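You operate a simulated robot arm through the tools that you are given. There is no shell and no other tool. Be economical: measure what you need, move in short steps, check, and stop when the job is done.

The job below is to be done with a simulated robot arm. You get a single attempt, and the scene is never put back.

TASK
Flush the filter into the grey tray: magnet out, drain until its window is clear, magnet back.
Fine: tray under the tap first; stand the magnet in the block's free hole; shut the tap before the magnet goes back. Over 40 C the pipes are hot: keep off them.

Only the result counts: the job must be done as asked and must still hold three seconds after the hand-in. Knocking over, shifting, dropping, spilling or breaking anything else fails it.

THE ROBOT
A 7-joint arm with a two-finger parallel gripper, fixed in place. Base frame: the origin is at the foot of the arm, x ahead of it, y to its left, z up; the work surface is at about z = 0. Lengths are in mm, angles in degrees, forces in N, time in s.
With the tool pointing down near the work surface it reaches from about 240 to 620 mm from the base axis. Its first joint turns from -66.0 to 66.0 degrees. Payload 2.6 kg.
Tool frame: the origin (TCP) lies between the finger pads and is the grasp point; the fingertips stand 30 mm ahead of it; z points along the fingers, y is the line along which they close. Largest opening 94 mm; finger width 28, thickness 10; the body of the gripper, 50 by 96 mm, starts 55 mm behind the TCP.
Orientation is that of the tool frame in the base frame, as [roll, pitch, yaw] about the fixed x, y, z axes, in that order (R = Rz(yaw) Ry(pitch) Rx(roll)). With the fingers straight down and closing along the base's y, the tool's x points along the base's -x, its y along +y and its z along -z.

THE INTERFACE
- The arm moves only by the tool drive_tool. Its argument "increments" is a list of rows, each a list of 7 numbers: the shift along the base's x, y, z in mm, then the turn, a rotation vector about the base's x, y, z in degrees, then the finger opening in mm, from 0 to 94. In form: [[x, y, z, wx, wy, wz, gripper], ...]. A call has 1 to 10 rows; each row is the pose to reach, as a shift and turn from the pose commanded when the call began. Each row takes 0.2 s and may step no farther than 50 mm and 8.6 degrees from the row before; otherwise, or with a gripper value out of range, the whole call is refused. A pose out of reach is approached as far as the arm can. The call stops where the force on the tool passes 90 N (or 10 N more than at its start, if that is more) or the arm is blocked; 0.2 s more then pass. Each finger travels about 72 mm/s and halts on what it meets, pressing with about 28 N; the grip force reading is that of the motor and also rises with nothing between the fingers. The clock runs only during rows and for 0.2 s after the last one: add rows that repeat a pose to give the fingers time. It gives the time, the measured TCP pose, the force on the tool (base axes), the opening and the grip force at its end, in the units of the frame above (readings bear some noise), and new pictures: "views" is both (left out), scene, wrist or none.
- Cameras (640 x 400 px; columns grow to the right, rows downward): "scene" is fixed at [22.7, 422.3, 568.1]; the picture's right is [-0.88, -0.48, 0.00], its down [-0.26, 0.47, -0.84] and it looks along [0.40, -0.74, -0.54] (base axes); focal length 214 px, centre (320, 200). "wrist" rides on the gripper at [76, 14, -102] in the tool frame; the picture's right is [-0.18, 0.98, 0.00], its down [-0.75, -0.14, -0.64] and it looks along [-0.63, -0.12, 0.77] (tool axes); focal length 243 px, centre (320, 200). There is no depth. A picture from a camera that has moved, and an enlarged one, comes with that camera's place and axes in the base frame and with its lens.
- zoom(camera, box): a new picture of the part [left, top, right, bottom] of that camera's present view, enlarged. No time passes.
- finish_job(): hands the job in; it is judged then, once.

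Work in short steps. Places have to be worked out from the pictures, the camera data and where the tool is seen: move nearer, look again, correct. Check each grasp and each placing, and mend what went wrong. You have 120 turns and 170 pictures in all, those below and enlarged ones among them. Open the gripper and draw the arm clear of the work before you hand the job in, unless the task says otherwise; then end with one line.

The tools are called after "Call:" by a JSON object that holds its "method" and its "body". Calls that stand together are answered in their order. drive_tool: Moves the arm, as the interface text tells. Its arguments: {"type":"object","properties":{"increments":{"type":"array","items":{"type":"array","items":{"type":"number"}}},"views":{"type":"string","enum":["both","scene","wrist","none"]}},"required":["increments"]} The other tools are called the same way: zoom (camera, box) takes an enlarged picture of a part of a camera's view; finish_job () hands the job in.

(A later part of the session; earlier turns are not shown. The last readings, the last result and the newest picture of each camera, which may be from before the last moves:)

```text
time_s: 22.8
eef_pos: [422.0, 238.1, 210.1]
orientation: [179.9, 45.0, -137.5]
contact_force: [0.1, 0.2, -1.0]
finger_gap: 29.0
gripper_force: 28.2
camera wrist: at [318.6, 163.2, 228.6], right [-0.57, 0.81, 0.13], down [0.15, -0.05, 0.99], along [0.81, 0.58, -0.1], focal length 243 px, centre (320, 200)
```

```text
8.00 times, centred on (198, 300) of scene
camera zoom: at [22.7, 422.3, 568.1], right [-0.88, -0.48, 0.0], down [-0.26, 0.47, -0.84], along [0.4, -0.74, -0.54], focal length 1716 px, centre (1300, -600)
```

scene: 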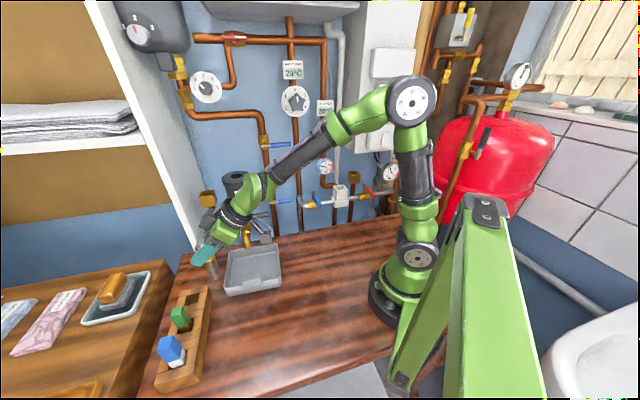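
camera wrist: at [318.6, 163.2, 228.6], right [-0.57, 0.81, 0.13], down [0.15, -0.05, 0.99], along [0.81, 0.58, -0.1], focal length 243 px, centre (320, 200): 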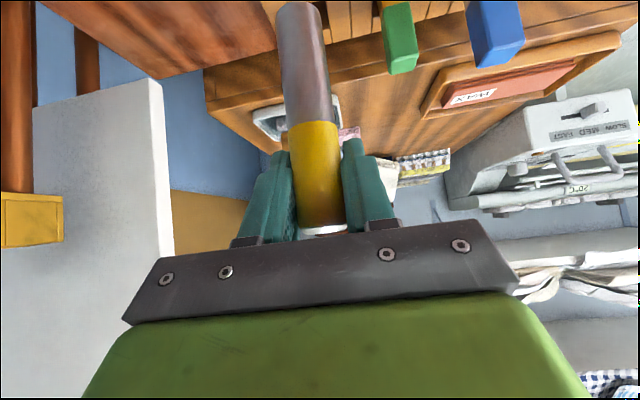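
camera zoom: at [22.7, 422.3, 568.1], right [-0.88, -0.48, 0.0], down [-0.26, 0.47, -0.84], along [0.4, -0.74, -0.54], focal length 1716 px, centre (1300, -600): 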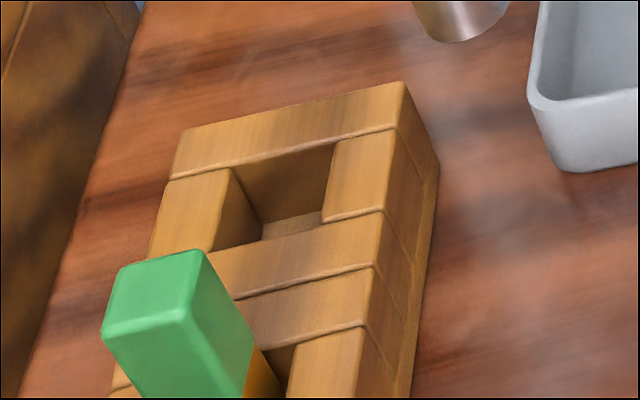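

The block height is 48 mm, which puts the hole centre at (473, 290.5), about 32 mm square. I'll move above it with the rod bottom about 12 mm over the top and compare.

Call:
{"method": "drive_tool", "body": {"increments": [[20, 20, 0, 0, 0, 0, 0], [40, 41, -10, 0, 0, 0, 0], [51, 52.4, -35, 0, 0, 0, 0], [51, 52.4, -53, 0, 0, 0, 0], [51, 52.4, -53, 0, 0, 0, 0]]}}

Call:
{"method": "zoom", "body": {"camera": "scene", "box": [170, 275, 225, 325]}}

Call:
{"method": "zoom", "body": {"camera": "wrist", "box": [220, 0, 420, 120]}}

```text
time_s: 24.0
eef_pos: [472.4, 289.6, 158.8]
orientation: [179.8, 45.1, -137.5]
contact_force: [1.1, 0.1, -1.9]
finger_gap: 28.9
gripper_force: 27.9
camera wrist: at [369.6, 214.7, 177.1], right [-0.57, 0.81, 0.13], down [0.15, -0.05, 0.99], along [0.81, 0.58, -0.1], focal length 243 px, centre (320, 200)
```

scene: 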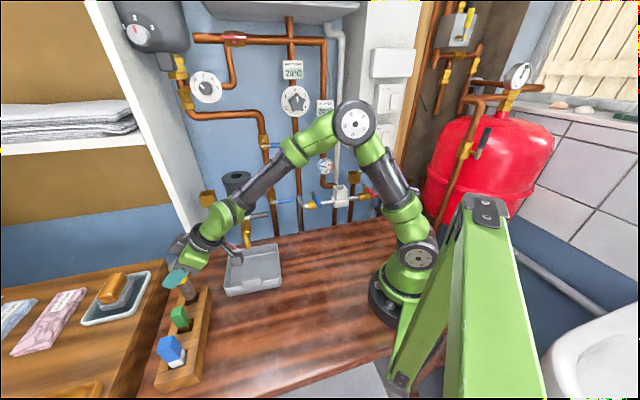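
wrist: 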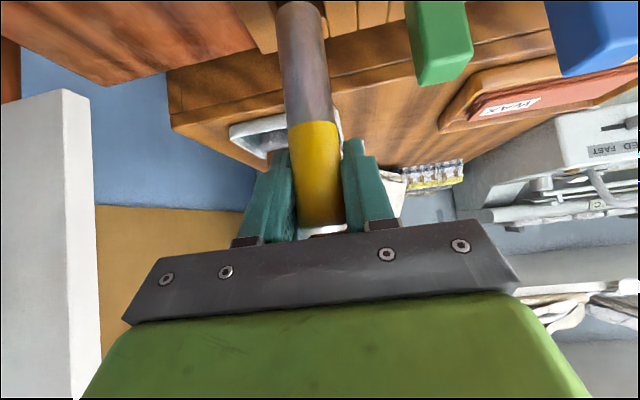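

```text
8.00 times, centred on (198, 300) of scene
camera zoom: at [22.8, 422.3, 568.1], right [-0.88, -0.48, 0.0], down [-0.26, 0.47, -0.84], along [0.4, -0.74, -0.54], focal length 1716 px, centre (1300, -600)
```

zoom: 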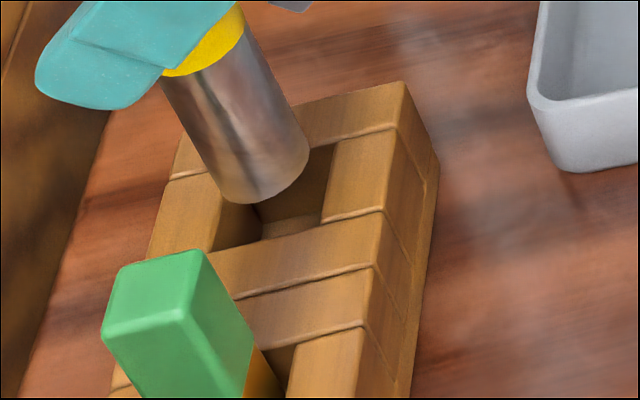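

```text
3.20 times, centred on (320, 60) of wrist
camera zoom: at [369.6, 214.7, 177.1], right [-0.57, 0.81, 0.13], down [0.15, -0.05, 0.99], along [0.81, 0.58, -0.1], focal length 776 px, centre (320, 648)
```

zoom: 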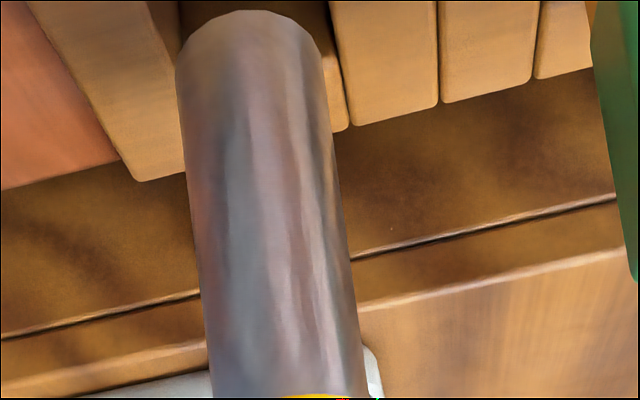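

The rod is over the hole to within about 1 mm, and its bottom is at z≈64. I'll lower it 28 mm in small steps.

Call:
{"method": "drive_tool", "body": {"increments": [[0.4, 0.9, -8, 0, 0, 0, 0], [0.4, 0.9, -16, 0, 0, 0, 0], [0.4, 0.9, -22, 0, 0, 0, 0], [0.4, 0.9, -28, 0, 0, 0, 0]], "views": "none"}}

Call:
{"method": "zoom", "body": {"camera": "scene", "box": [170, 275, 225, 325]}}

```text
time_s: 25.0
eef_pos: [472.1, 291.6, 130.0]
orientation: [-180.0, 45.0, -137.4]
contact_force: [-0.9, 0.4, -1.7]
finger_gap: 28.8
gripper_force: 27.8
```

```text
8.00 times, centred on (198, 300) of scene
camera zoom: at [22.7, 422.3, 568.1], right [-0.88, -0.48, 0.0], down [-0.26, 0.47, -0.84], along [0.4, -0.74, -0.54], focal length 1716 px, centre (1300, -600)
```

zoom: 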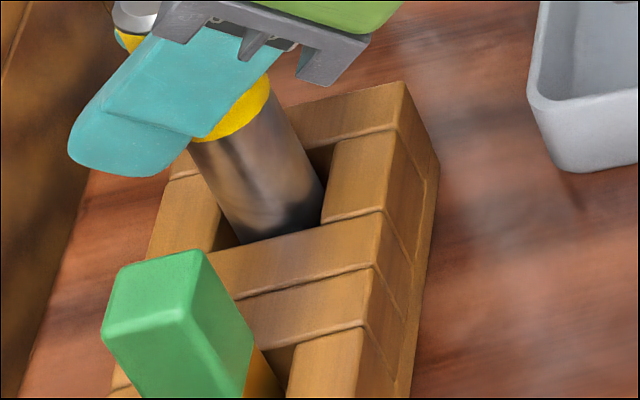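

It's entering the hole without force. I'll continue down slowly until there is contact.

Call:
{"method": "drive_tool", "body": {"increments": [[0, 0, -5, 0, 0, 0, 0], [0, 0, -10, 0, 0, 0, 0], [0, 0, -14, 0, 0, 0, 0], [0, 0, -18, 0, 0, 0, 0]], "views": "none"}}

Call:
{"method": "zoom", "body": {"camera": "scene", "box": [160, 255, 230, 325]}}

```text
time_s: 26.0
eef_pos: [474.4, 291.5, 113.0]
orientation: [179.9, 45.1, -137.5]
contact_force: [-1.4, -0.8, 3.0]
finger_gap: 28.9
gripper_force: 27.7
```

```text
5.71 times, centred on (195, 290) of scene
camera zoom: at [22.7, 422.3, 568.1], right [-0.88, -0.48, 0.0], down [-0.26, 0.47, -0.84], along [0.4, -0.74, -0.54], focal length 1226 px, centre (1034, -314)
```

zoom: 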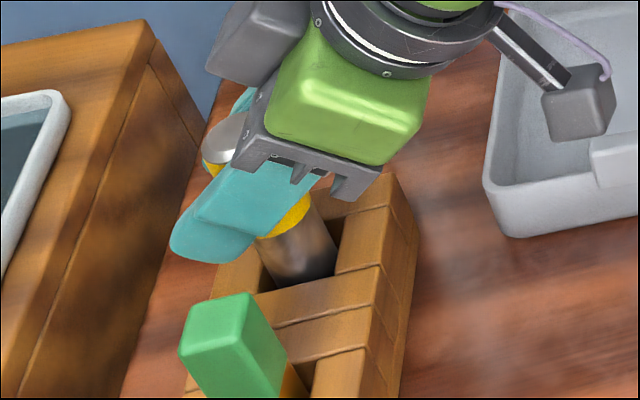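

The force turned upward slightly, so it is probably on the hole's floor. I'll press 2 mm more to confirm.

Call:
{"method": "drive_tool", "body": {"increments": [[0, 0, -1, 0, 0, 0, 0], [0, 0, -2, 0, 0, 0, 0]], "views": "none"}}

```text
time_s: 26.6
eef_pos: [474.3, 292.1, 112.4]
orientation: [-179.9, 45.4, -137.3]
contact_force: [-2.2, -2.3, 18.5]
finger_gap: 28.9
gripper_force: 28.4
```

The rod stands on the hole's floor. I'll ease off 2 mm, open, and retreat back along the tool axis.

Call:
{"method": "drive_tool", "body": {"increments": [[0, 0, 2, 0, 0, 0, 0], [0, 0, 2, 0, 0, 0, 35], [0, 0, 2, 0, 0, 0, 50], [0, 0, 2, 0, 0, 0, 50], [-15, -14, 20, 0, 0, 0, 50], [-37, -34, 42, 0, 0, 0, 50], [-60, -55, 75, 0, 0, 0, 50]]}}

Call:
{"method": "zoom", "body": {"camera": "scene", "box": [140, 240, 240, 340]}}

```text
time_s: 28.2
eef_pos: [410.4, 236.4, 185.5]
orientation: [179.9, 44.9, -137.5]
contact_force: [0.1, 0.9, -0.6]
finger_gap: 50.2
gripper_force: 0.1
camera wrist: at [307.5, 161.6, 203.5], right [-0.57, 0.81, 0.13], down [0.15, -0.05, 0.99], along [0.81, 0.58, -0.1], focal length 243 px, centre (320, 200)
```

scene: 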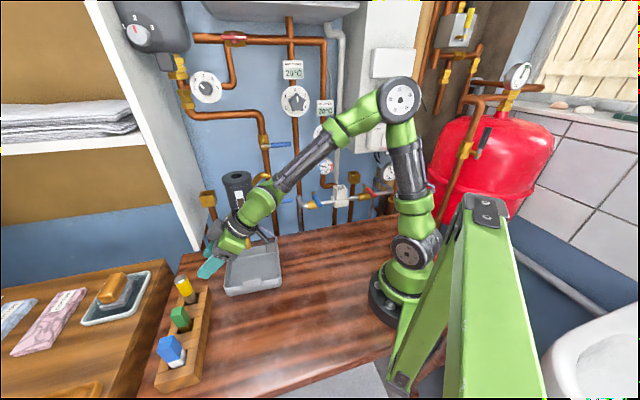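
wrist: 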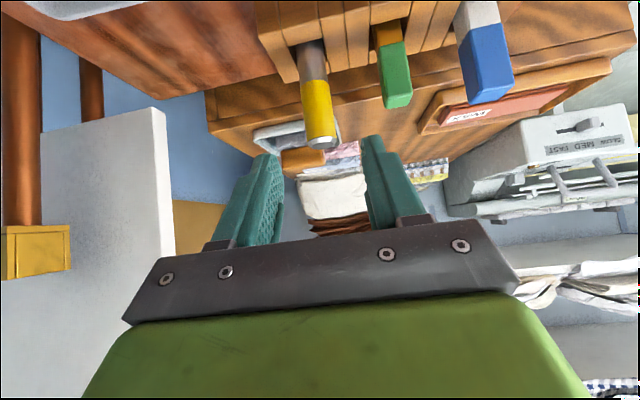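

```text
4.00 times, centred on (190, 290) of scene
camera zoom: at [22.8, 422.4, 568.1], right [-0.88, -0.48, 0.0], down [-0.26, 0.47, -0.84], along [0.4, -0.74, -0.54], focal length 858 px, centre (840, -160)
```

zoom: 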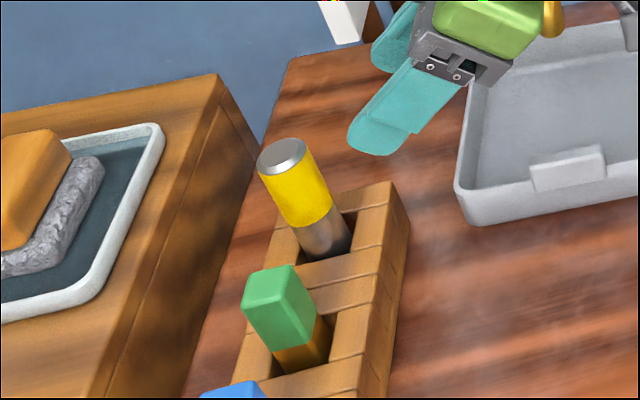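

The magnet stands upright in the free hole. Triangulating the tap lever puts its pivot at about (468, 82, 184) and its tip at about (418, 28, 178). It lies parallel to the wall, so it should open by swinging outward. I'll back off and turn toward the tap for a close look.

Call:
{"method": "drive_tool", "body": {"increments": [[-15, -10, 15, 0, 0, 0, 50], [-30, -20, 30, 0, 0, -8, 50], [-45, -35, 45, 0, 0, -16, 50], [-60, -50, 60, 0, 0, -24, 50], [-75, -70, 70, 0, 0, -32, 50], [-90, -90, 75, 0, 0, -40, 50], [-95, -105, 75, 0, 0, -48, 50], [-100, -115, 75, 0, 0, -56, 50], [-100, -120, 75, 0, 0, -62, 50]]}}

Call:
{"method": "zoom", "body": {"camera": "scene", "box": [200, 160, 300, 260]}}

```text
time_s: 30.2
eef_pos: [313.2, 116.4, 262.2]
orientation: [179.7, 44.9, 160.0]
contact_force: [-0.6, 0.6, -0.3]
finger_gap: 50.1
gripper_force: 0.0
camera wrist: at [197.4, 171.4, 279.9], right [0.45, 0.88, 0.13], down [0.03, -0.16, 0.99], along [0.89, -0.44, -0.1], focal length 243 px, centre (320, 200)
```

scene: 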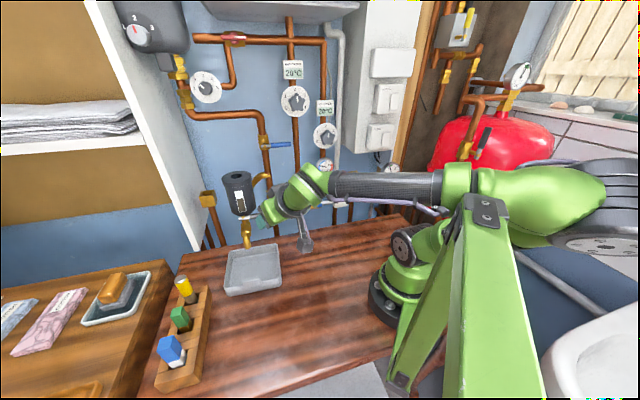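
wrist: 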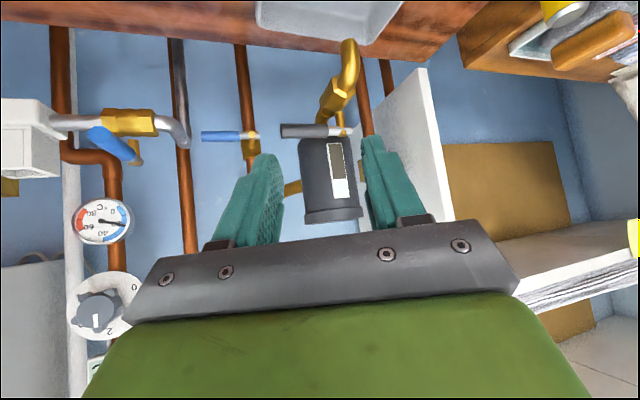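

```text
4.00 times, centred on (250, 210) of scene
camera zoom: at [22.6, 422.0, 568.3], right [-0.88, -0.48, 0.0], down [-0.26, 0.47, -0.84], along [0.4, -0.74, -0.54], focal length 858 px, centre (600, 160)
```

zoom: 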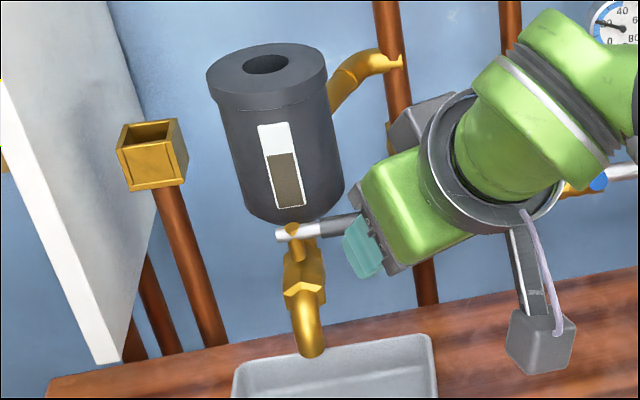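

I have a good view of the tap from the wrist, so I'll zoom in.

Call:
{"method": "zoom", "body": {"camera": "wrist", "box": [260, 20, 400, 150]}}

```text
3.08 times, centred on (330, 85) of wrist
camera zoom: at [197.4, 171.4, 279.9], right [0.45, 0.88, 0.13], down [0.03, -0.16, 0.99], along [0.89, -0.44, -0.1], focal length 746 px, centre (289, 554)
```

zoom: 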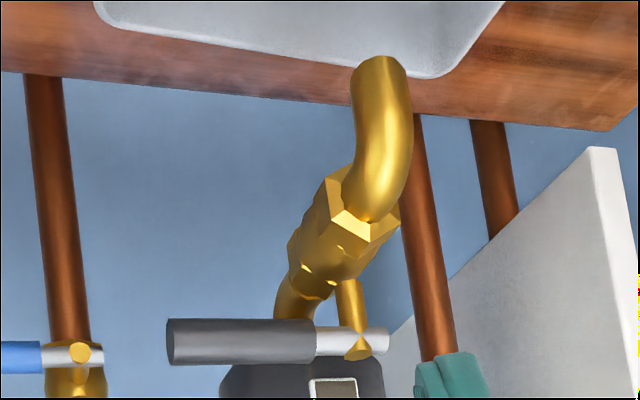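

The valve body is horizontal at z≈138 and its stem rises to a lever at z≈168. The pivot is at about (473, 77.5) and the lever points along (-0.64, -0.77) for about 75 mm. I'll use the open fingers as a fork, end-on to the lever, so I go first to a standoff pointing at bearing 50°.

Call:
{"method": "drive_tool", "body": {"increments": [[0, -15, 0, 0, 0, 7.8, 50], [5, -35, 0, 0, 0, 15.6, 50], [12, -55, -5, 0, 0, 23.4, 50], [22, -75, -10, 0, 0, 31.2, 50], [35, -95, -15, 0, 0, 39, 50], [50, -110, -20, 0, 0, 46.8, 50], [65, -120, -28, 0, 0, 54.6, 50], [75, -128, -35, 0, 0, 62.4, 50], [83, -132, -39, 0, 0, 70, 50]]}}

Call:
{"method": "zoom", "body": {"camera": "scene", "box": [200, 160, 320, 260]}}

Call:
{"method": "zoom", "body": {"camera": "wrist", "box": [220, 30, 420, 200]}}

```text
time_s: 32.2
eef_pos: [396.0, -16.8, 221.5]
orientation: [-179.9, 45.1, -129.4]
contact_force: [-0.7, 0.6, -0.3]
finger_gap: 50.0
gripper_force: 0.0
camera wrist: at [303.8, -105.2, 239.8], right [-0.68, 0.72, 0.13], down [0.16, -0.03, 0.99], along [0.72, 0.69, -0.09], focal length 243 px, centre (320, 200)
```

scene: 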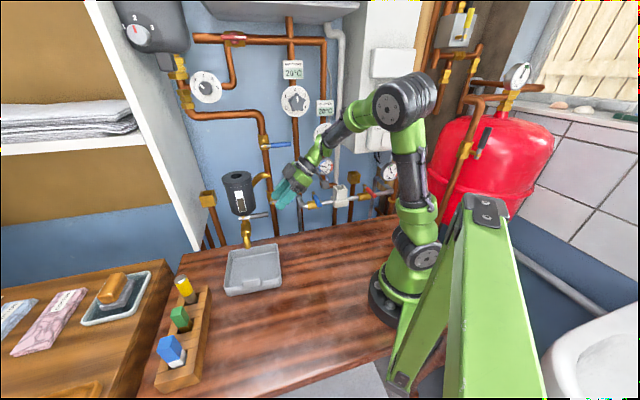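
wrist: 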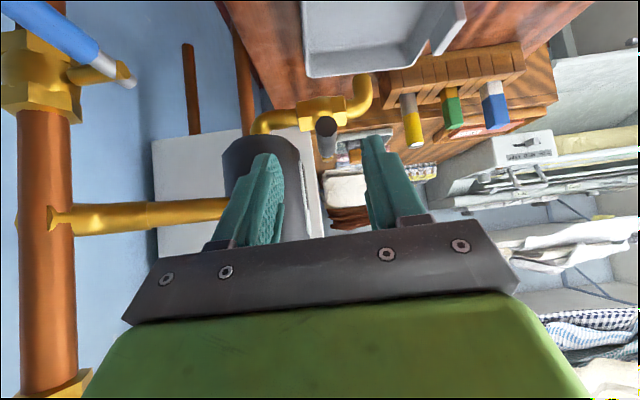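

```text
4.00 times, centred on (260, 210) of scene
camera zoom: at [22.7, 422.3, 568.1], right [-0.88, -0.48, 0.0], down [-0.26, 0.47, -0.84], along [0.4, -0.74, -0.54], focal length 858 px, centre (560, 160)
```

zoom: 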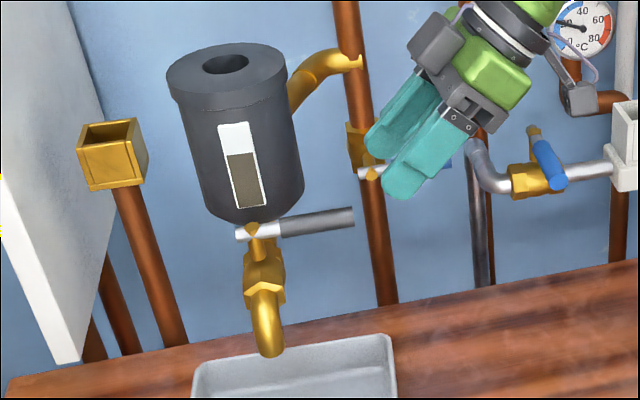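

```text
2.35 times, centred on (320, 115) of wrist
camera zoom: at [303.8, -105.2, 239.8], right [-0.68, 0.72, 0.13], down [0.16, -0.03, 0.99], along [0.72, 0.69, -0.09], focal length 571 px, centre (320, 400)
```

zoom: 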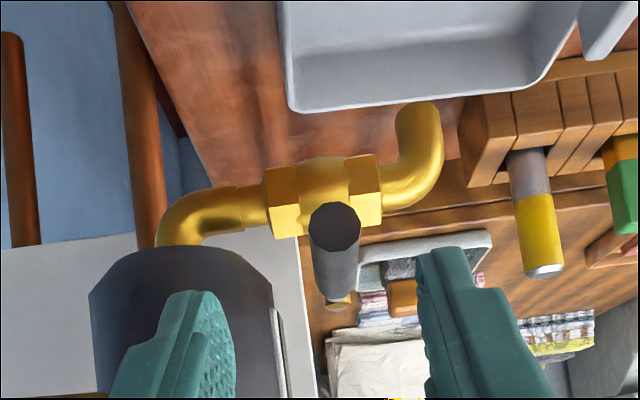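

A clear end-on view. Refined, the pivot is at (471.5, 75.6, 174) and the lever tip at (421, 24, 169), about 16 mm thick. I'll move the fork onto the lever near its end, then narrow it.

Call:
{"method": "drive_tool", "body": {"increments": [[6, 12, -12, 0, 0, -2.4, 50], [12, 24, -24, 0, 0, -4.8, 50], [18, 32, -32, 0, 0, -4.8, 50], [23, 39, -39.5, 0, 0, -4.8, 50], [23, 39, -39.5, 0, 0, -4.8, 50]]}}

Call:
{"method": "zoom", "body": {"camera": "scene", "box": [200, 160, 320, 260]}}

Call:
{"method": "zoom", "body": {"camera": "wrist", "box": [220, 30, 420, 240]}}

```text
time_s: 33.4
eef_pos: [419.6, 22.3, 181.4]
orientation: [179.8, 45.2, -134.3]
contact_force: [-0.7, -0.6, -0.1]
finger_gap: 50.1
gripper_force: 0.1
camera wrist: at [319.8, -58.3, 199.5], right [-0.61, 0.78, 0.13], down [0.16, -0.04, 0.99], along [0.77, 0.63, -0.1], focal length 243 px, centre (320, 200)
```

scene: 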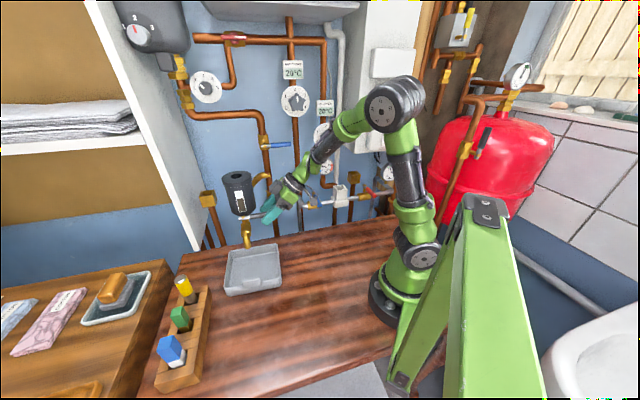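
wrist: 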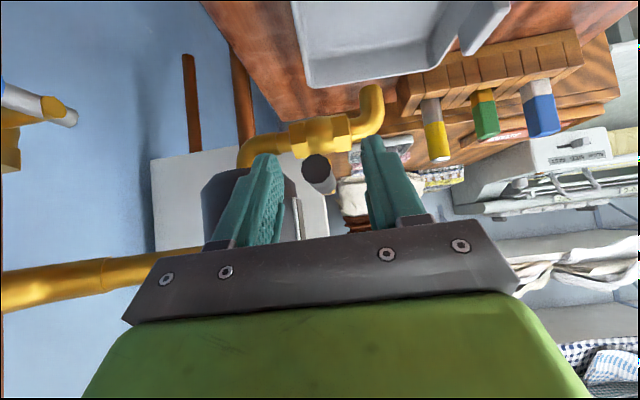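

```text
4.00 times, centred on (260, 210) of scene
camera zoom: at [22.7, 422.3, 568.1], right [-0.88, -0.48, 0.0], down [-0.26, 0.47, -0.84], along [0.4, -0.74, -0.54], focal length 858 px, centre (560, 160)
```

zoom: 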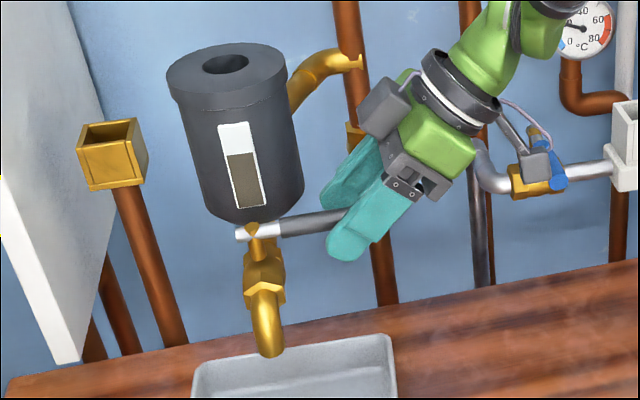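

```text
1.90 times, centred on (320, 135) of wrist
camera zoom: at [319.8, -58.3, 199.5], right [-0.61, 0.78, 0.13], down [0.16, -0.04, 0.99], along [0.77, 0.63, -0.1], focal length 462 px, centre (320, 324)
```

zoom: 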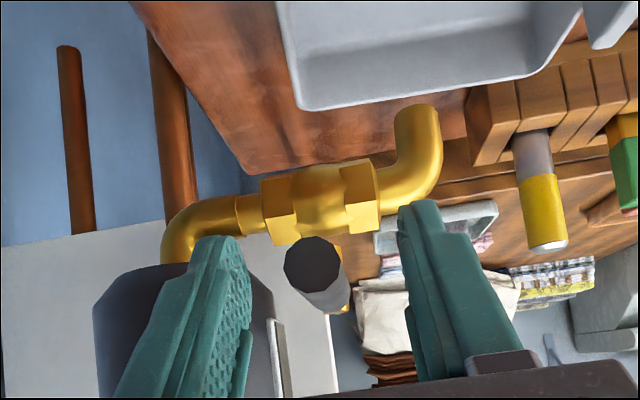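

The lever sits between the fingers. I'll narrow the fork to 22 mm and swing the lever the first 24° clockwise about the pivot.

Call:
{"method": "drive_tool", "body": {"increments": [[0, 0, 0, 0, 0, 0, 34], [0, 0, 0, 0, 0, 0, 22], [-6.9, 7.8, 0, 0, 0, -8, 22], [-12.7, 16.6, 0, 0, 0, -16, 22], [-17.2, 26, 0, 0, 0, -24, 22]]}}

Call:
{"method": "zoom", "body": {"camera": "scene", "box": [200, 160, 320, 260]}}

```text
time_s: 34.6
eef_pos: [403.5, 48.5, 182.8]
orientation: [179.8, 45.0, -158.4]
contact_force: [0.4, 0.2, 1.2]
finger_gap: 22.2
gripper_force: 0.0
camera wrist: at [278.8, 15.8, 200.3], right [-0.24, 0.96, 0.13], down [0.13, -0.1, 0.99], along [0.96, 0.25, -0.1], focal length 243 px, centre (320, 200)
```

scene: 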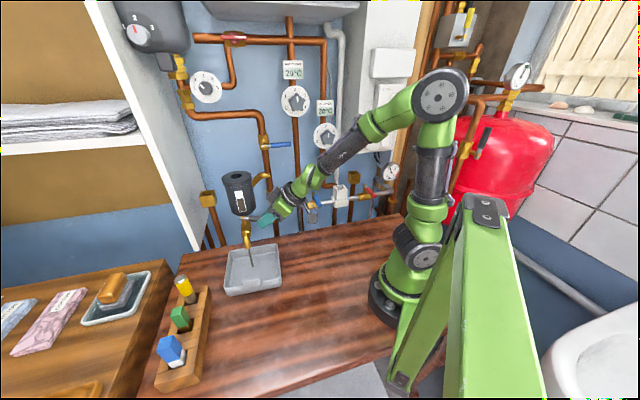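
wrist: 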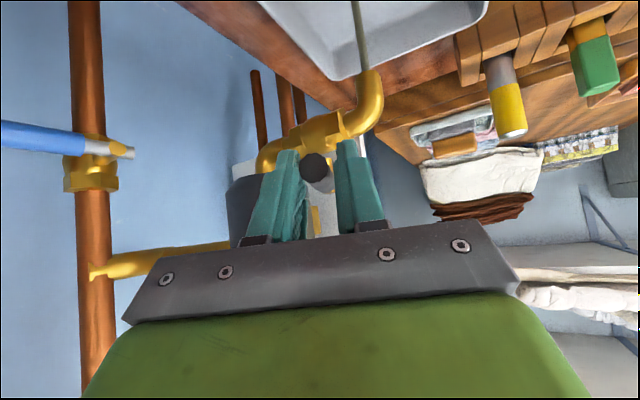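

```text
4.00 times, centred on (260, 210) of scene
camera zoom: at [22.8, 422.3, 568.1], right [-0.88, -0.48, 0.0], down [-0.26, 0.47, -0.84], along [0.4, -0.74, -0.54], focal length 858 px, centre (560, 160)
```

zoom: 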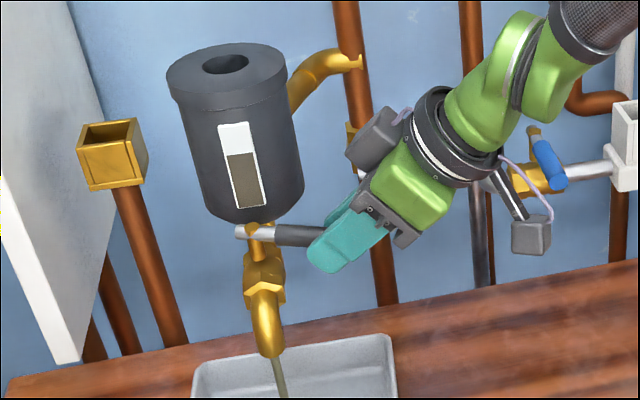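

Water is already running into the tray. This gentle flow is easy to control, so I'll hold here with the fork on the lever and watch the window and tray.

Call:
{"method": "drive_tool", "body": {"increments": [[0, 0, 0, 0, 0, 0, 22], [0, 0, 0, 0, 0, 0, 22], [0, 0, 0, 0, 0, 0, 22], [0, 0, 0, 0, 0, 0, 22], [0, 0, 0, 0, 0, 0, 22], [0, 0, 0, 0, 0, 0, 22], [0, 0, 0, 0, 0, 0, 22], [0, 0, 0, 0, 0, 0, 22], [0, 0, 0, 0, 0, 0, 22], [0, 0, 0, 0, 0, 0, 22]], "views": "none"}}

Call:
{"method": "zoom", "body": {"camera": "scene", "box": [200, 170, 300, 300]}}

```text
time_s: 36.8
eef_pos: [402.7, 49.8, 182.1]
orientation: [179.9, 45.0, -158.3]
contact_force: [0.9, -0.3, -0.4]
finger_gap: 21.9
gripper_force: 0.0
```

```text
3.08 times, centred on (250, 235) of scene
camera zoom: at [22.7, 422.3, 568.1], right [-0.88, -0.48, 0.0], down [-0.26, 0.47, -0.84], along [0.4, -0.74, -0.54], focal length 660 px, centre (535, 92)
```

zoom: 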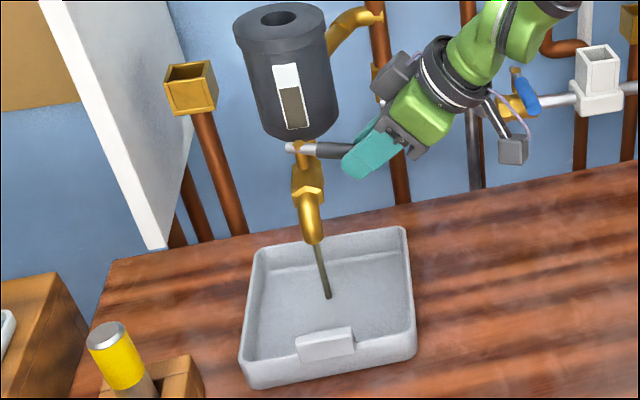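

The stream lands mid-tray, but the drain is slow. I'll open another 24°.

Call:
{"method": "drive_tool", "body": {"increments": [[-3.2, 10, 0, 0, 0, -8, 22], [-4.9, 20.3, 0, 0, 0, -16, 22], [-5.2, 30.7, 0, 0, 0, -24, 22], [-5.2, 30.7, 0, 0, 0, -24, 22], [-5.2, 30.7, 0, 0, 0, -24, 22], [-5.2, 30.7, 0, 0, 0, -24, 22], [-5.2, 30.7, 0, 0, 0, -24, 22]], "views": "wrist"}}

Call:
{"method": "zoom", "body": {"camera": "scene", "box": [200, 170, 300, 300]}}

```text
time_s: 38.4
eef_pos: [396.8, 80.0, 182.2]
orientation: [180.0, 45.1, 177.6]
contact_force: [0.1, 0.1, -0.8]
finger_gap: 22.0
gripper_force: 0.1
out of reach, approached as far as the arm can: row 2
camera wrist: at [270.7, 99.0, 200.5], right [0.17, 0.98, 0.13], down [0.07, -0.14, 0.99], along [0.98, -0.16, -0.1], focal length 243 px, centre (320, 200)
```

wrist: 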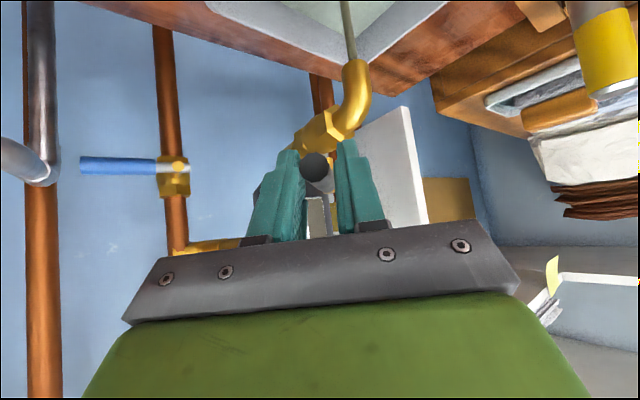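

```text
3.08 times, centred on (250, 235) of scene
camera zoom: at [22.7, 422.3, 568.1], right [-0.88, -0.48, 0.0], down [-0.26, 0.47, -0.84], along [0.4, -0.74, -0.54], focal length 660 px, centre (535, 92)
```

zoom: 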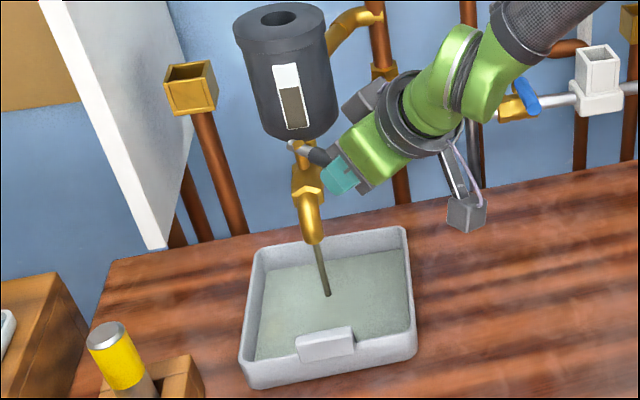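

The tray is taking liquid visibly now. I'll zoom in on the window and the tray level.

Call:
{"method": "zoom", "body": {"camera": "scene", "box": [225, 170, 265, 225]}}

Call:
{"method": "zoom", "body": {"camera": "scene", "box": [220, 235, 290, 300]}}

```text
7.27 times, centred on (245, 198) of scene
camera zoom: at [22.7, 422.3, 568.1], right [-0.88, -0.48, 0.0], down [-0.26, 0.47, -0.84], along [0.4, -0.74, -0.54], focal length 1560 px, centre (866, 218)
```

zoom: 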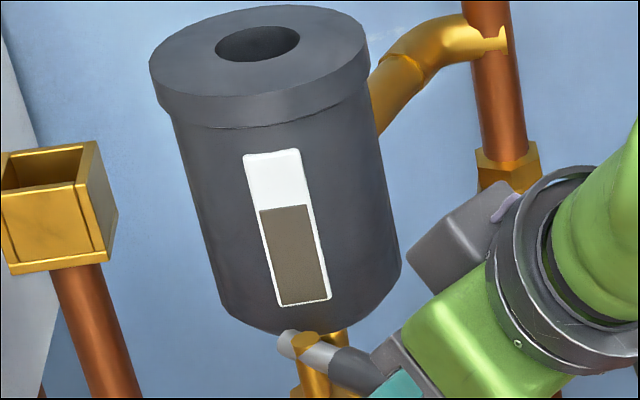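

```text
6.15 times, centred on (255, 268) of scene
camera zoom: at [22.7, 422.3, 568.1], right [-0.88, -0.48, 0.0], down [-0.26, 0.47, -0.84], along [0.4, -0.74, -0.54], focal length 1320 px, centre (720, -215)
```

zoom: 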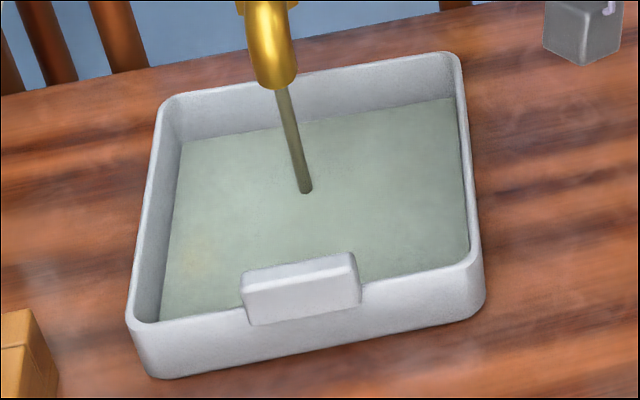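

The window is still about 62% dark while the tray has only a thin layer. I'll wait another 1.6 s and compare.

Call:
{"method": "drive_tool", "body": {"increments": [[0, 0, 0, 0, 0, 0, 22], [0, 0, 0, 0, 0, 0, 22], [0, 0, 0, 0, 0, 0, 22], [0, 0, 0, 0, 0, 0, 22], [0, 0, 0, 0, 0, 0, 22], [0, 0, 0, 0, 0, 0, 22], [0, 0, 0, 0, 0, 0, 22], [0, 0, 0, 0, 0, 0, 22]], "views": "none"}}

Call:
{"method": "zoom", "body": {"camera": "scene", "box": [225, 170, 265, 225]}}

Call:
{"method": "zoom", "body": {"camera": "scene", "box": [220, 235, 290, 300]}}

```text
time_s: 40.2
eef_pos: [398.0, 79.2, 183.3]
orientation: [179.9, 45.0, 177.8]
contact_force: [-0.5, -0.4, 0.3]
finger_gap: 22.2
gripper_force: 0.1
```

```text
7.27 times, centred on (245, 198) of scene
camera zoom: at [22.7, 422.3, 568.1], right [-0.88, -0.48, 0.0], down [-0.26, 0.47, -0.84], along [0.4, -0.74, -0.54], focal length 1560 px, centre (866, 218)
```

zoom: 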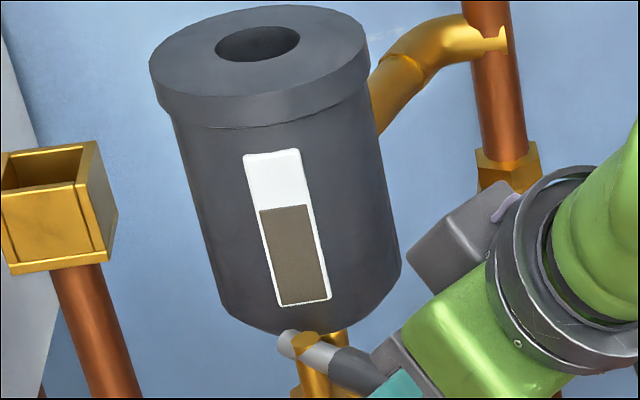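

```text
6.15 times, centred on (255, 268) of scene
camera zoom: at [22.7, 422.3, 568.1], right [-0.88, -0.48, 0.0], down [-0.26, 0.47, -0.84], along [0.4, -0.74, -0.54], focal length 1320 px, centre (720, -215)
```

zoom: 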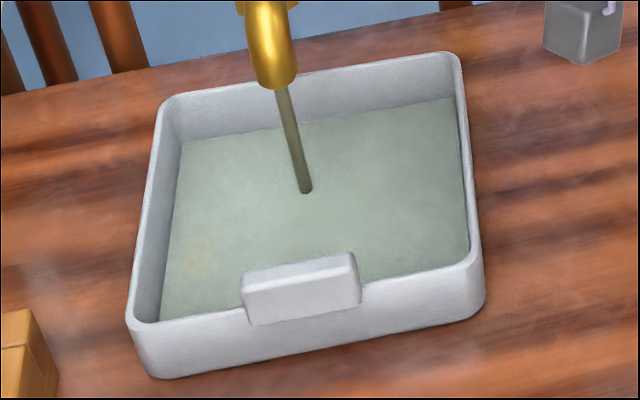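

Both change only slowly at this opening. I'll open the rest of the way, toward 88°.

Call:
{"method": "drive_tool", "body": {"increments": [[1.1, 10.4, 0, 0, 0, -8, 22], [3.7, 20.6, 0, 0, 0, -16, 22], [7.7, 30.2, 0, 0, 0, -24, 22], [13, 39.3, 0, 0, 0, -32, 22], [19.5, 47.6, 0, 0, 0, -40, 22]], "views": "wrist"}}

Call:
{"method": "zoom", "body": {"camera": "scene", "box": [200, 170, 300, 300]}}

```text
time_s: 41.4
eef_pos: [418.0, 127.7, 182.5]
orientation: [179.9, 45.0, 137.6]
contact_force: [1.4, 1.6, -0.3]
finger_gap: 22.9
gripper_force: 0.1
camera wrist: at [332.1, 223.3, 200.4], right [0.76, 0.64, 0.13], down [-0.04, -0.16, 0.99], along [0.65, -0.75, -0.1], focal length 243 px, centre (320, 200)
```

wrist: 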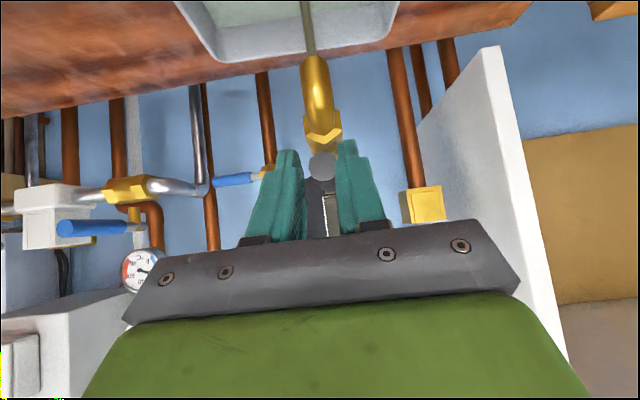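

```text
3.08 times, centred on (250, 235) of scene
camera zoom: at [22.7, 422.3, 568.1], right [-0.88, -0.48, 0.0], down [-0.26, 0.47, -0.84], along [0.4, -0.74, -0.54], focal length 660 px, centre (535, 92)
```

zoom: 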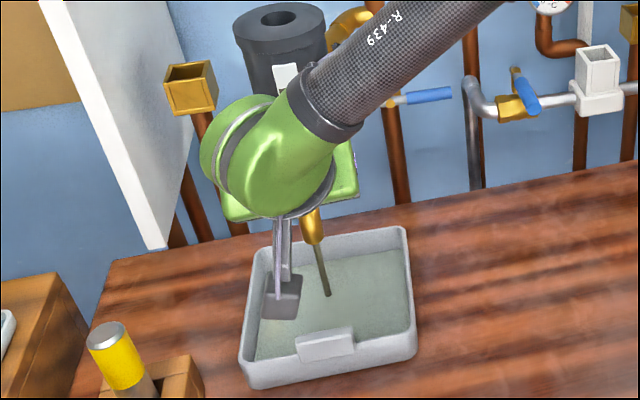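

Fully open now, but the arm hides the window from the scene camera, so I'll look at it from the wrist.

Call:
{"method": "zoom", "body": {"camera": "wrist", "box": [270, 130, 380, 245]}}

Call:
{"method": "zoom", "body": {"camera": "scene", "box": [220, 175, 290, 300]}}

```text
3.48 times, centred on (325, 188) of wrist
camera zoom: at [332.1, 223.3, 200.4], right [0.76, 0.64, 0.13], down [-0.04, -0.16, 0.99], along [0.65, -0.75, -0.1], focal length 844 px, centre (303, 244)
```

zoom: 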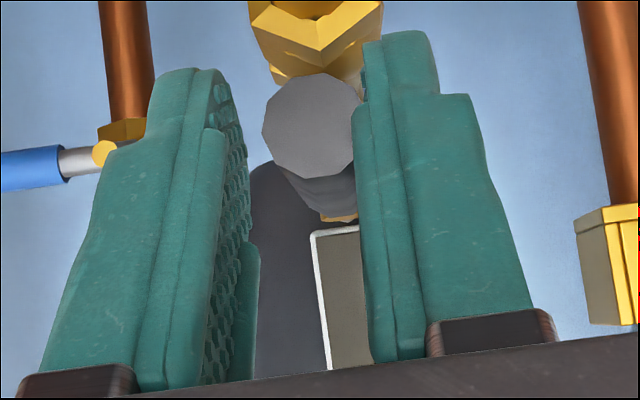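

```text
3.20 times, centred on (255, 238) of scene
camera zoom: at [22.7, 422.3, 568.1], right [-0.88, -0.48, 0.0], down [-0.26, 0.47, -0.84], along [0.4, -0.74, -0.54], focal length 686 px, centre (528, 80)
```

zoom: 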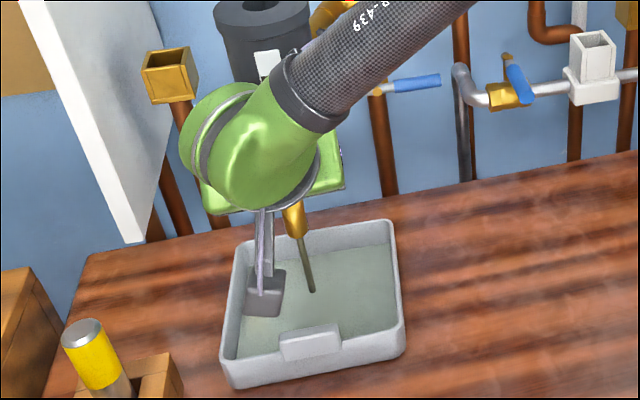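

The window's lower part is still dark. I'll back the fork straight out along the tool axis so the window is visible while draining.

Call:
{"method": "drive_tool", "body": {"increments": [[0, 0, 0, 0, 0, 0, 34], [0, 0, 0, 0, 0, 0, 40], [-10, 10, 14, 0, 0, 0, 40], [-25, 25, 36, 0, 0, 0, 40], [-45, 40, 65, 0, 0, 0, 40]]}}

Call:
{"method": "zoom", "body": {"camera": "wrist", "box": [240, 0, 420, 220]}}

```text
time_s: 42.6
eef_pos: [369.3, 168.0, 245.4]
orientation: [179.9, 45.0, 137.7]
contact_force: [0.1, 0.7, 0.8]
finger_gap: 39.8
gripper_force: 0.1
camera wrist: at [284.9, 263.1, 264.7], right [0.76, 0.64, 0.13], down [-0.04, -0.16, 0.99], along [0.65, -0.75, -0.1], focal length 243 px, centre (320, 200)
```

scene: 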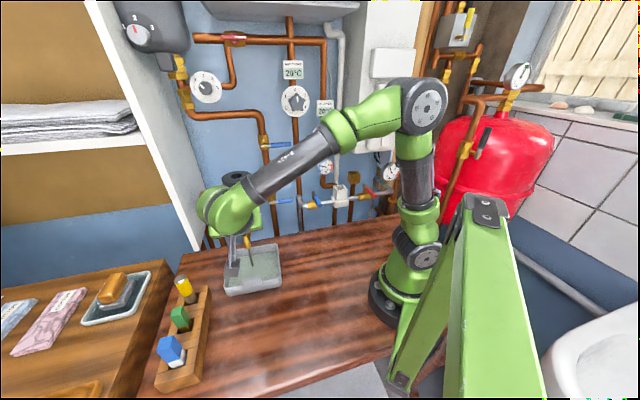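
wrist: 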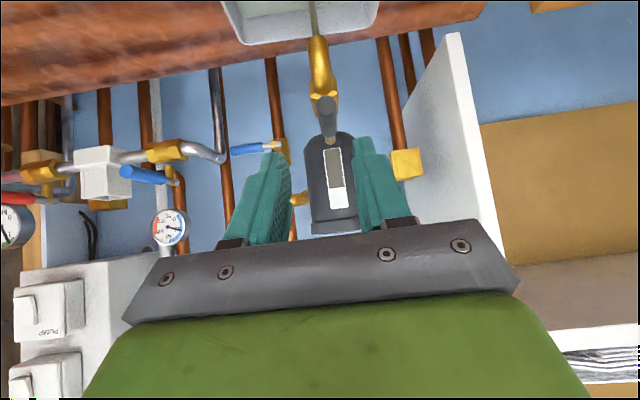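

```text
1.82 times, centred on (330, 110) of wrist
camera zoom: at [284.9, 263.1, 264.7], right [0.76, 0.64, 0.13], down [-0.04, -0.16, 0.99], along [0.65, -0.75, -0.1], focal length 441 px, centre (302, 364)
```

zoom: 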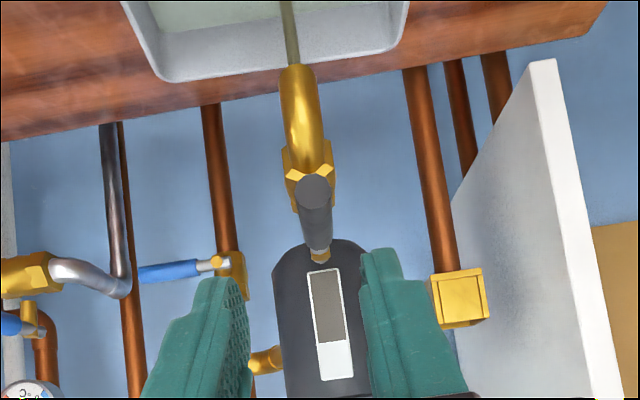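

A good view of window, lever, stream and tray from here. I'll wait 2 s.

Call:
{"method": "drive_tool", "body": {"increments": [[0, 0, 0, 0, 0, 0, 40], [0, 0, 0, 0, 0, 0, 40], [0, 0, 0, 0, 0, 0, 40], [0, 0, 0, 0, 0, 0, 40], [0, 0, 0, 0, 0, 0, 40], [0, 0, 0, 0, 0, 0, 40], [0, 0, 0, 0, 0, 0, 40], [0, 0, 0, 0, 0, 0, 40], [0, 0, 0, 0, 0, 0, 40], [0, 0, 0, 0, 0, 0, 40]], "views": "scene"}}

Call:
{"method": "zoom", "body": {"camera": "wrist", "box": [240, 0, 420, 220]}}

Call:
{"method": "zoom", "body": {"camera": "scene", "box": [220, 235, 290, 300]}}

```text
time_s: 44.8
eef_pos: [370.9, 167.2, 247.0]
orientation: [179.8, 45.0, 137.7]
contact_force: [-0.3, -1.1, 0.3]
finger_gap: 40.1
gripper_force: 0.0
```

scene: 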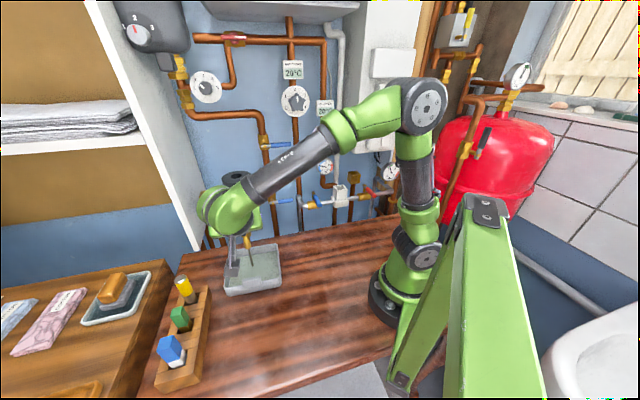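

```text
1.82 times, centred on (330, 110) of wrist
camera zoom: at [285.3, 262.9, 264.5], right [0.76, 0.64, 0.13], down [-0.04, -0.16, 0.99], along [0.65, -0.75, -0.1], focal length 441 px, centre (302, 364)
```

zoom: 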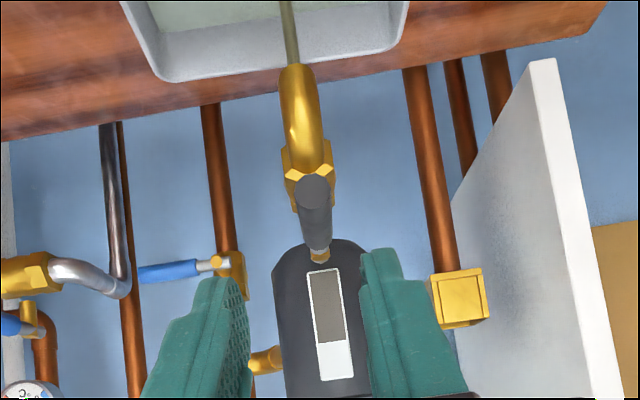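

```text
6.15 times, centred on (255, 268) of scene
camera zoom: at [22.7, 422.3, 568.1], right [-0.88, -0.48, 0.0], down [-0.26, 0.47, -0.84], along [0.4, -0.74, -0.54], focal length 1320 px, centre (720, -215)
```

zoom: 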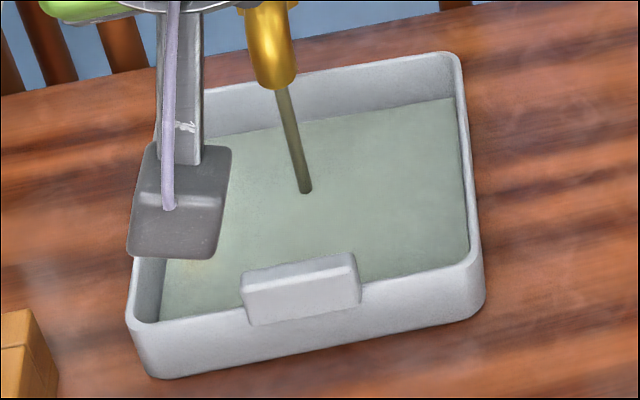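

Little visible change yet. I'll wait another 4 s.

Call:
{"method": "drive_tool", "body": {"increments": [[0, 0, 0, 0, 0, 0, 40], [0, 0, 0, 0, 0, 0, 40], [0, 0, 0, 0, 0, 0, 40], [0, 0, 0, 0, 0, 0, 40], [0, 0, 0, 0, 0, 0, 40], [0, 0, 0, 0, 0, 0, 40], [0, 0, 0, 0, 0, 0, 40], [0, 0, 0, 0, 0, 0, 40], [0, 0, 0, 0, 0, 0, 40], [0, 0, 0, 0, 0, 0, 40]], "views": "none"}}

Call:
{"method": "drive_tool", "body": {"increments": [[0, 0, 0, 0, 0, 0, 40], [0, 0, 0, 0, 0, 0, 40], [0, 0, 0, 0, 0, 0, 40], [0, 0, 0, 0, 0, 0, 40], [0, 0, 0, 0, 0, 0, 40], [0, 0, 0, 0, 0, 0, 40], [0, 0, 0, 0, 0, 0, 40], [0, 0, 0, 0, 0, 0, 40], [0, 0, 0, 0, 0, 0, 40], [0, 0, 0, 0, 0, 0, 40]], "views": "none"}}

Call:
{"method": "zoom", "body": {"camera": "wrist", "box": [240, 0, 420, 220]}}

Call:
{"method": "zoom", "body": {"camera": "scene", "box": [220, 235, 290, 300]}}

```text
time_s: 47.0
eef_pos: [370.4, 167.7, 245.3]
orientation: [180.0, 45.0, 137.7]
contact_force: [0.2, 0.4, 0.5]
finger_gap: 39.9
gripper_force: 0.1
```

```text
time_s: 49.2
eef_pos: [370.9, 167.8, 245.2]
orientation: [179.9, 45.0, 137.7]
contact_force: [-0.2, -0.1, 0.2]
finger_gap: 39.9
gripper_force: 0.0
```

```text
1.82 times, centred on (330, 110) of wrist
camera zoom: at [285.3, 262.9, 264.5], right [0.76, 0.64, 0.13], down [-0.04, -0.16, 0.99], along [0.65, -0.75, -0.1], focal length 441 px, centre (302, 364)
```

zoom: 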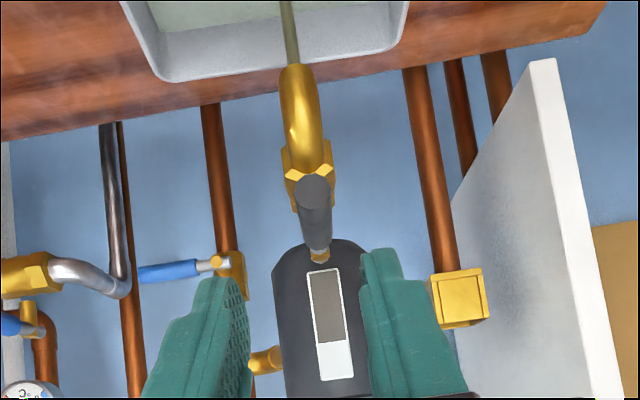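

```text
6.15 times, centred on (255, 268) of scene
camera zoom: at [22.7, 422.3, 568.1], right [-0.88, -0.48, 0.0], down [-0.26, 0.47, -0.84], along [0.4, -0.74, -0.54], focal length 1320 px, centre (720, -215)
```

zoom: 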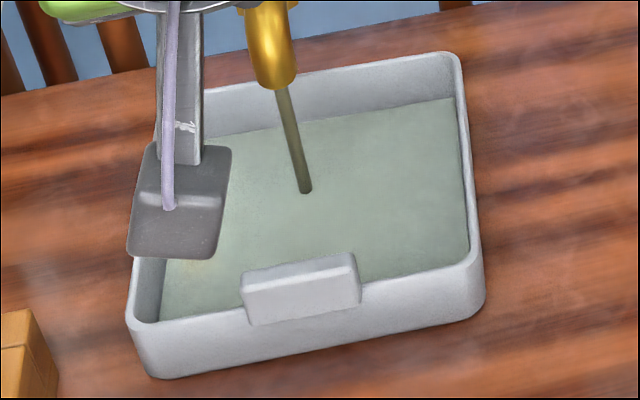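

I'll zoom tightly on the window to measure its rate of change over a longer wait.

Call:
{"method": "zoom", "body": {"camera": "wrist", "box": [300, 130, 370, 220]}}

Call:
{"method": "drive_tool", "body": {"increments": [[0, 0, 0, 0, 0, 0, 40], [0, 0, 0, 0, 0, 0, 40], [0, 0, 0, 0, 0, 0, 40], [0, 0, 0, 0, 0, 0, 40], [0, 0, 0, 0, 0, 0, 40], [0, 0, 0, 0, 0, 0, 40], [0, 0, 0, 0, 0, 0, 40], [0, 0, 0, 0, 0, 0, 40], [0, 0, 0, 0, 0, 0, 40], [0, 0, 0, 0, 0, 0, 40]], "views": "none"}}

Call:
{"method": "drive_tool", "body": {"increments": [[0, 0, 0, 0, 0, 0, 40], [0, 0, 0, 0, 0, 0, 40], [0, 0, 0, 0, 0, 0, 40], [0, 0, 0, 0, 0, 0, 40], [0, 0, 0, 0, 0, 0, 40], [0, 0, 0, 0, 0, 0, 40], [0, 0, 0, 0, 0, 0, 40], [0, 0, 0, 0, 0, 0, 40], [0, 0, 0, 0, 0, 0, 40], [0, 0, 0, 0, 0, 0, 40]], "views": "none"}}

Call:
{"method": "zoom", "body": {"camera": "wrist", "box": [300, 130, 370, 220]}}

```text
4.44 times, centred on (335, 175) of wrist
camera zoom: at [285.3, 262.9, 264.5], right [0.76, 0.64, 0.13], down [-0.04, -0.16, 0.99], along [0.65, -0.75, -0.1], focal length 1078 px, centre (253, 311)
```

zoom: 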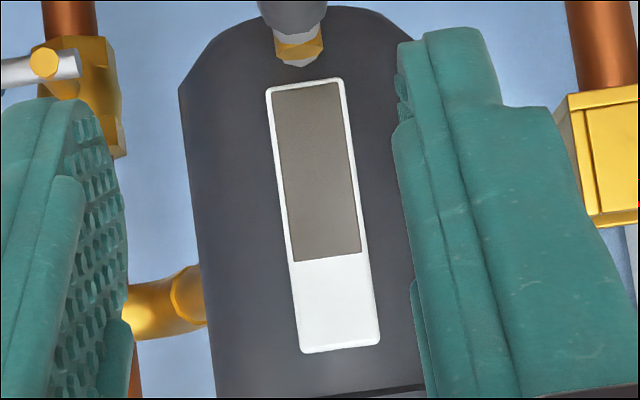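

```text
time_s: 51.4
eef_pos: [371.7, 168.2, 246.2]
orientation: [179.9, 45.0, 137.7]
contact_force: [1.1, -1.2, 0.7]
finger_gap: 40.0
gripper_force: 0.1
```

```text
time_s: 53.6
eef_pos: [370.8, 167.2, 245.7]
orientation: [179.9, 45.0, 137.7]
contact_force: [0.8, 0.9, 0.1]
finger_gap: 40.0
gripper_force: 0.1
```

```text
4.44 times, centred on (335, 175) of wrist
camera zoom: at [285.3, 262.9, 264.5], right [0.76, 0.64, 0.13], down [-0.04, -0.16, 0.99], along [0.65, -0.75, -0.1], focal length 1078 px, centre (253, 311)
```

zoom: 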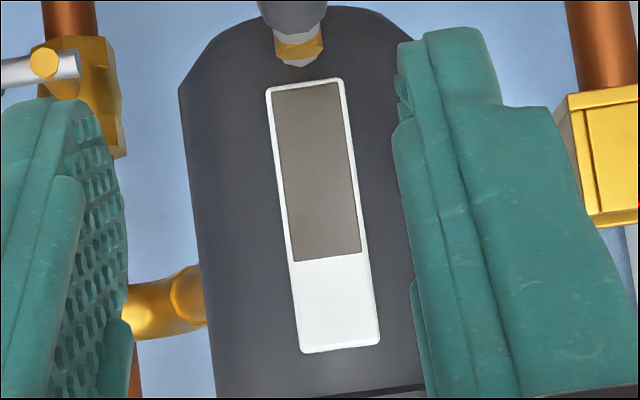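

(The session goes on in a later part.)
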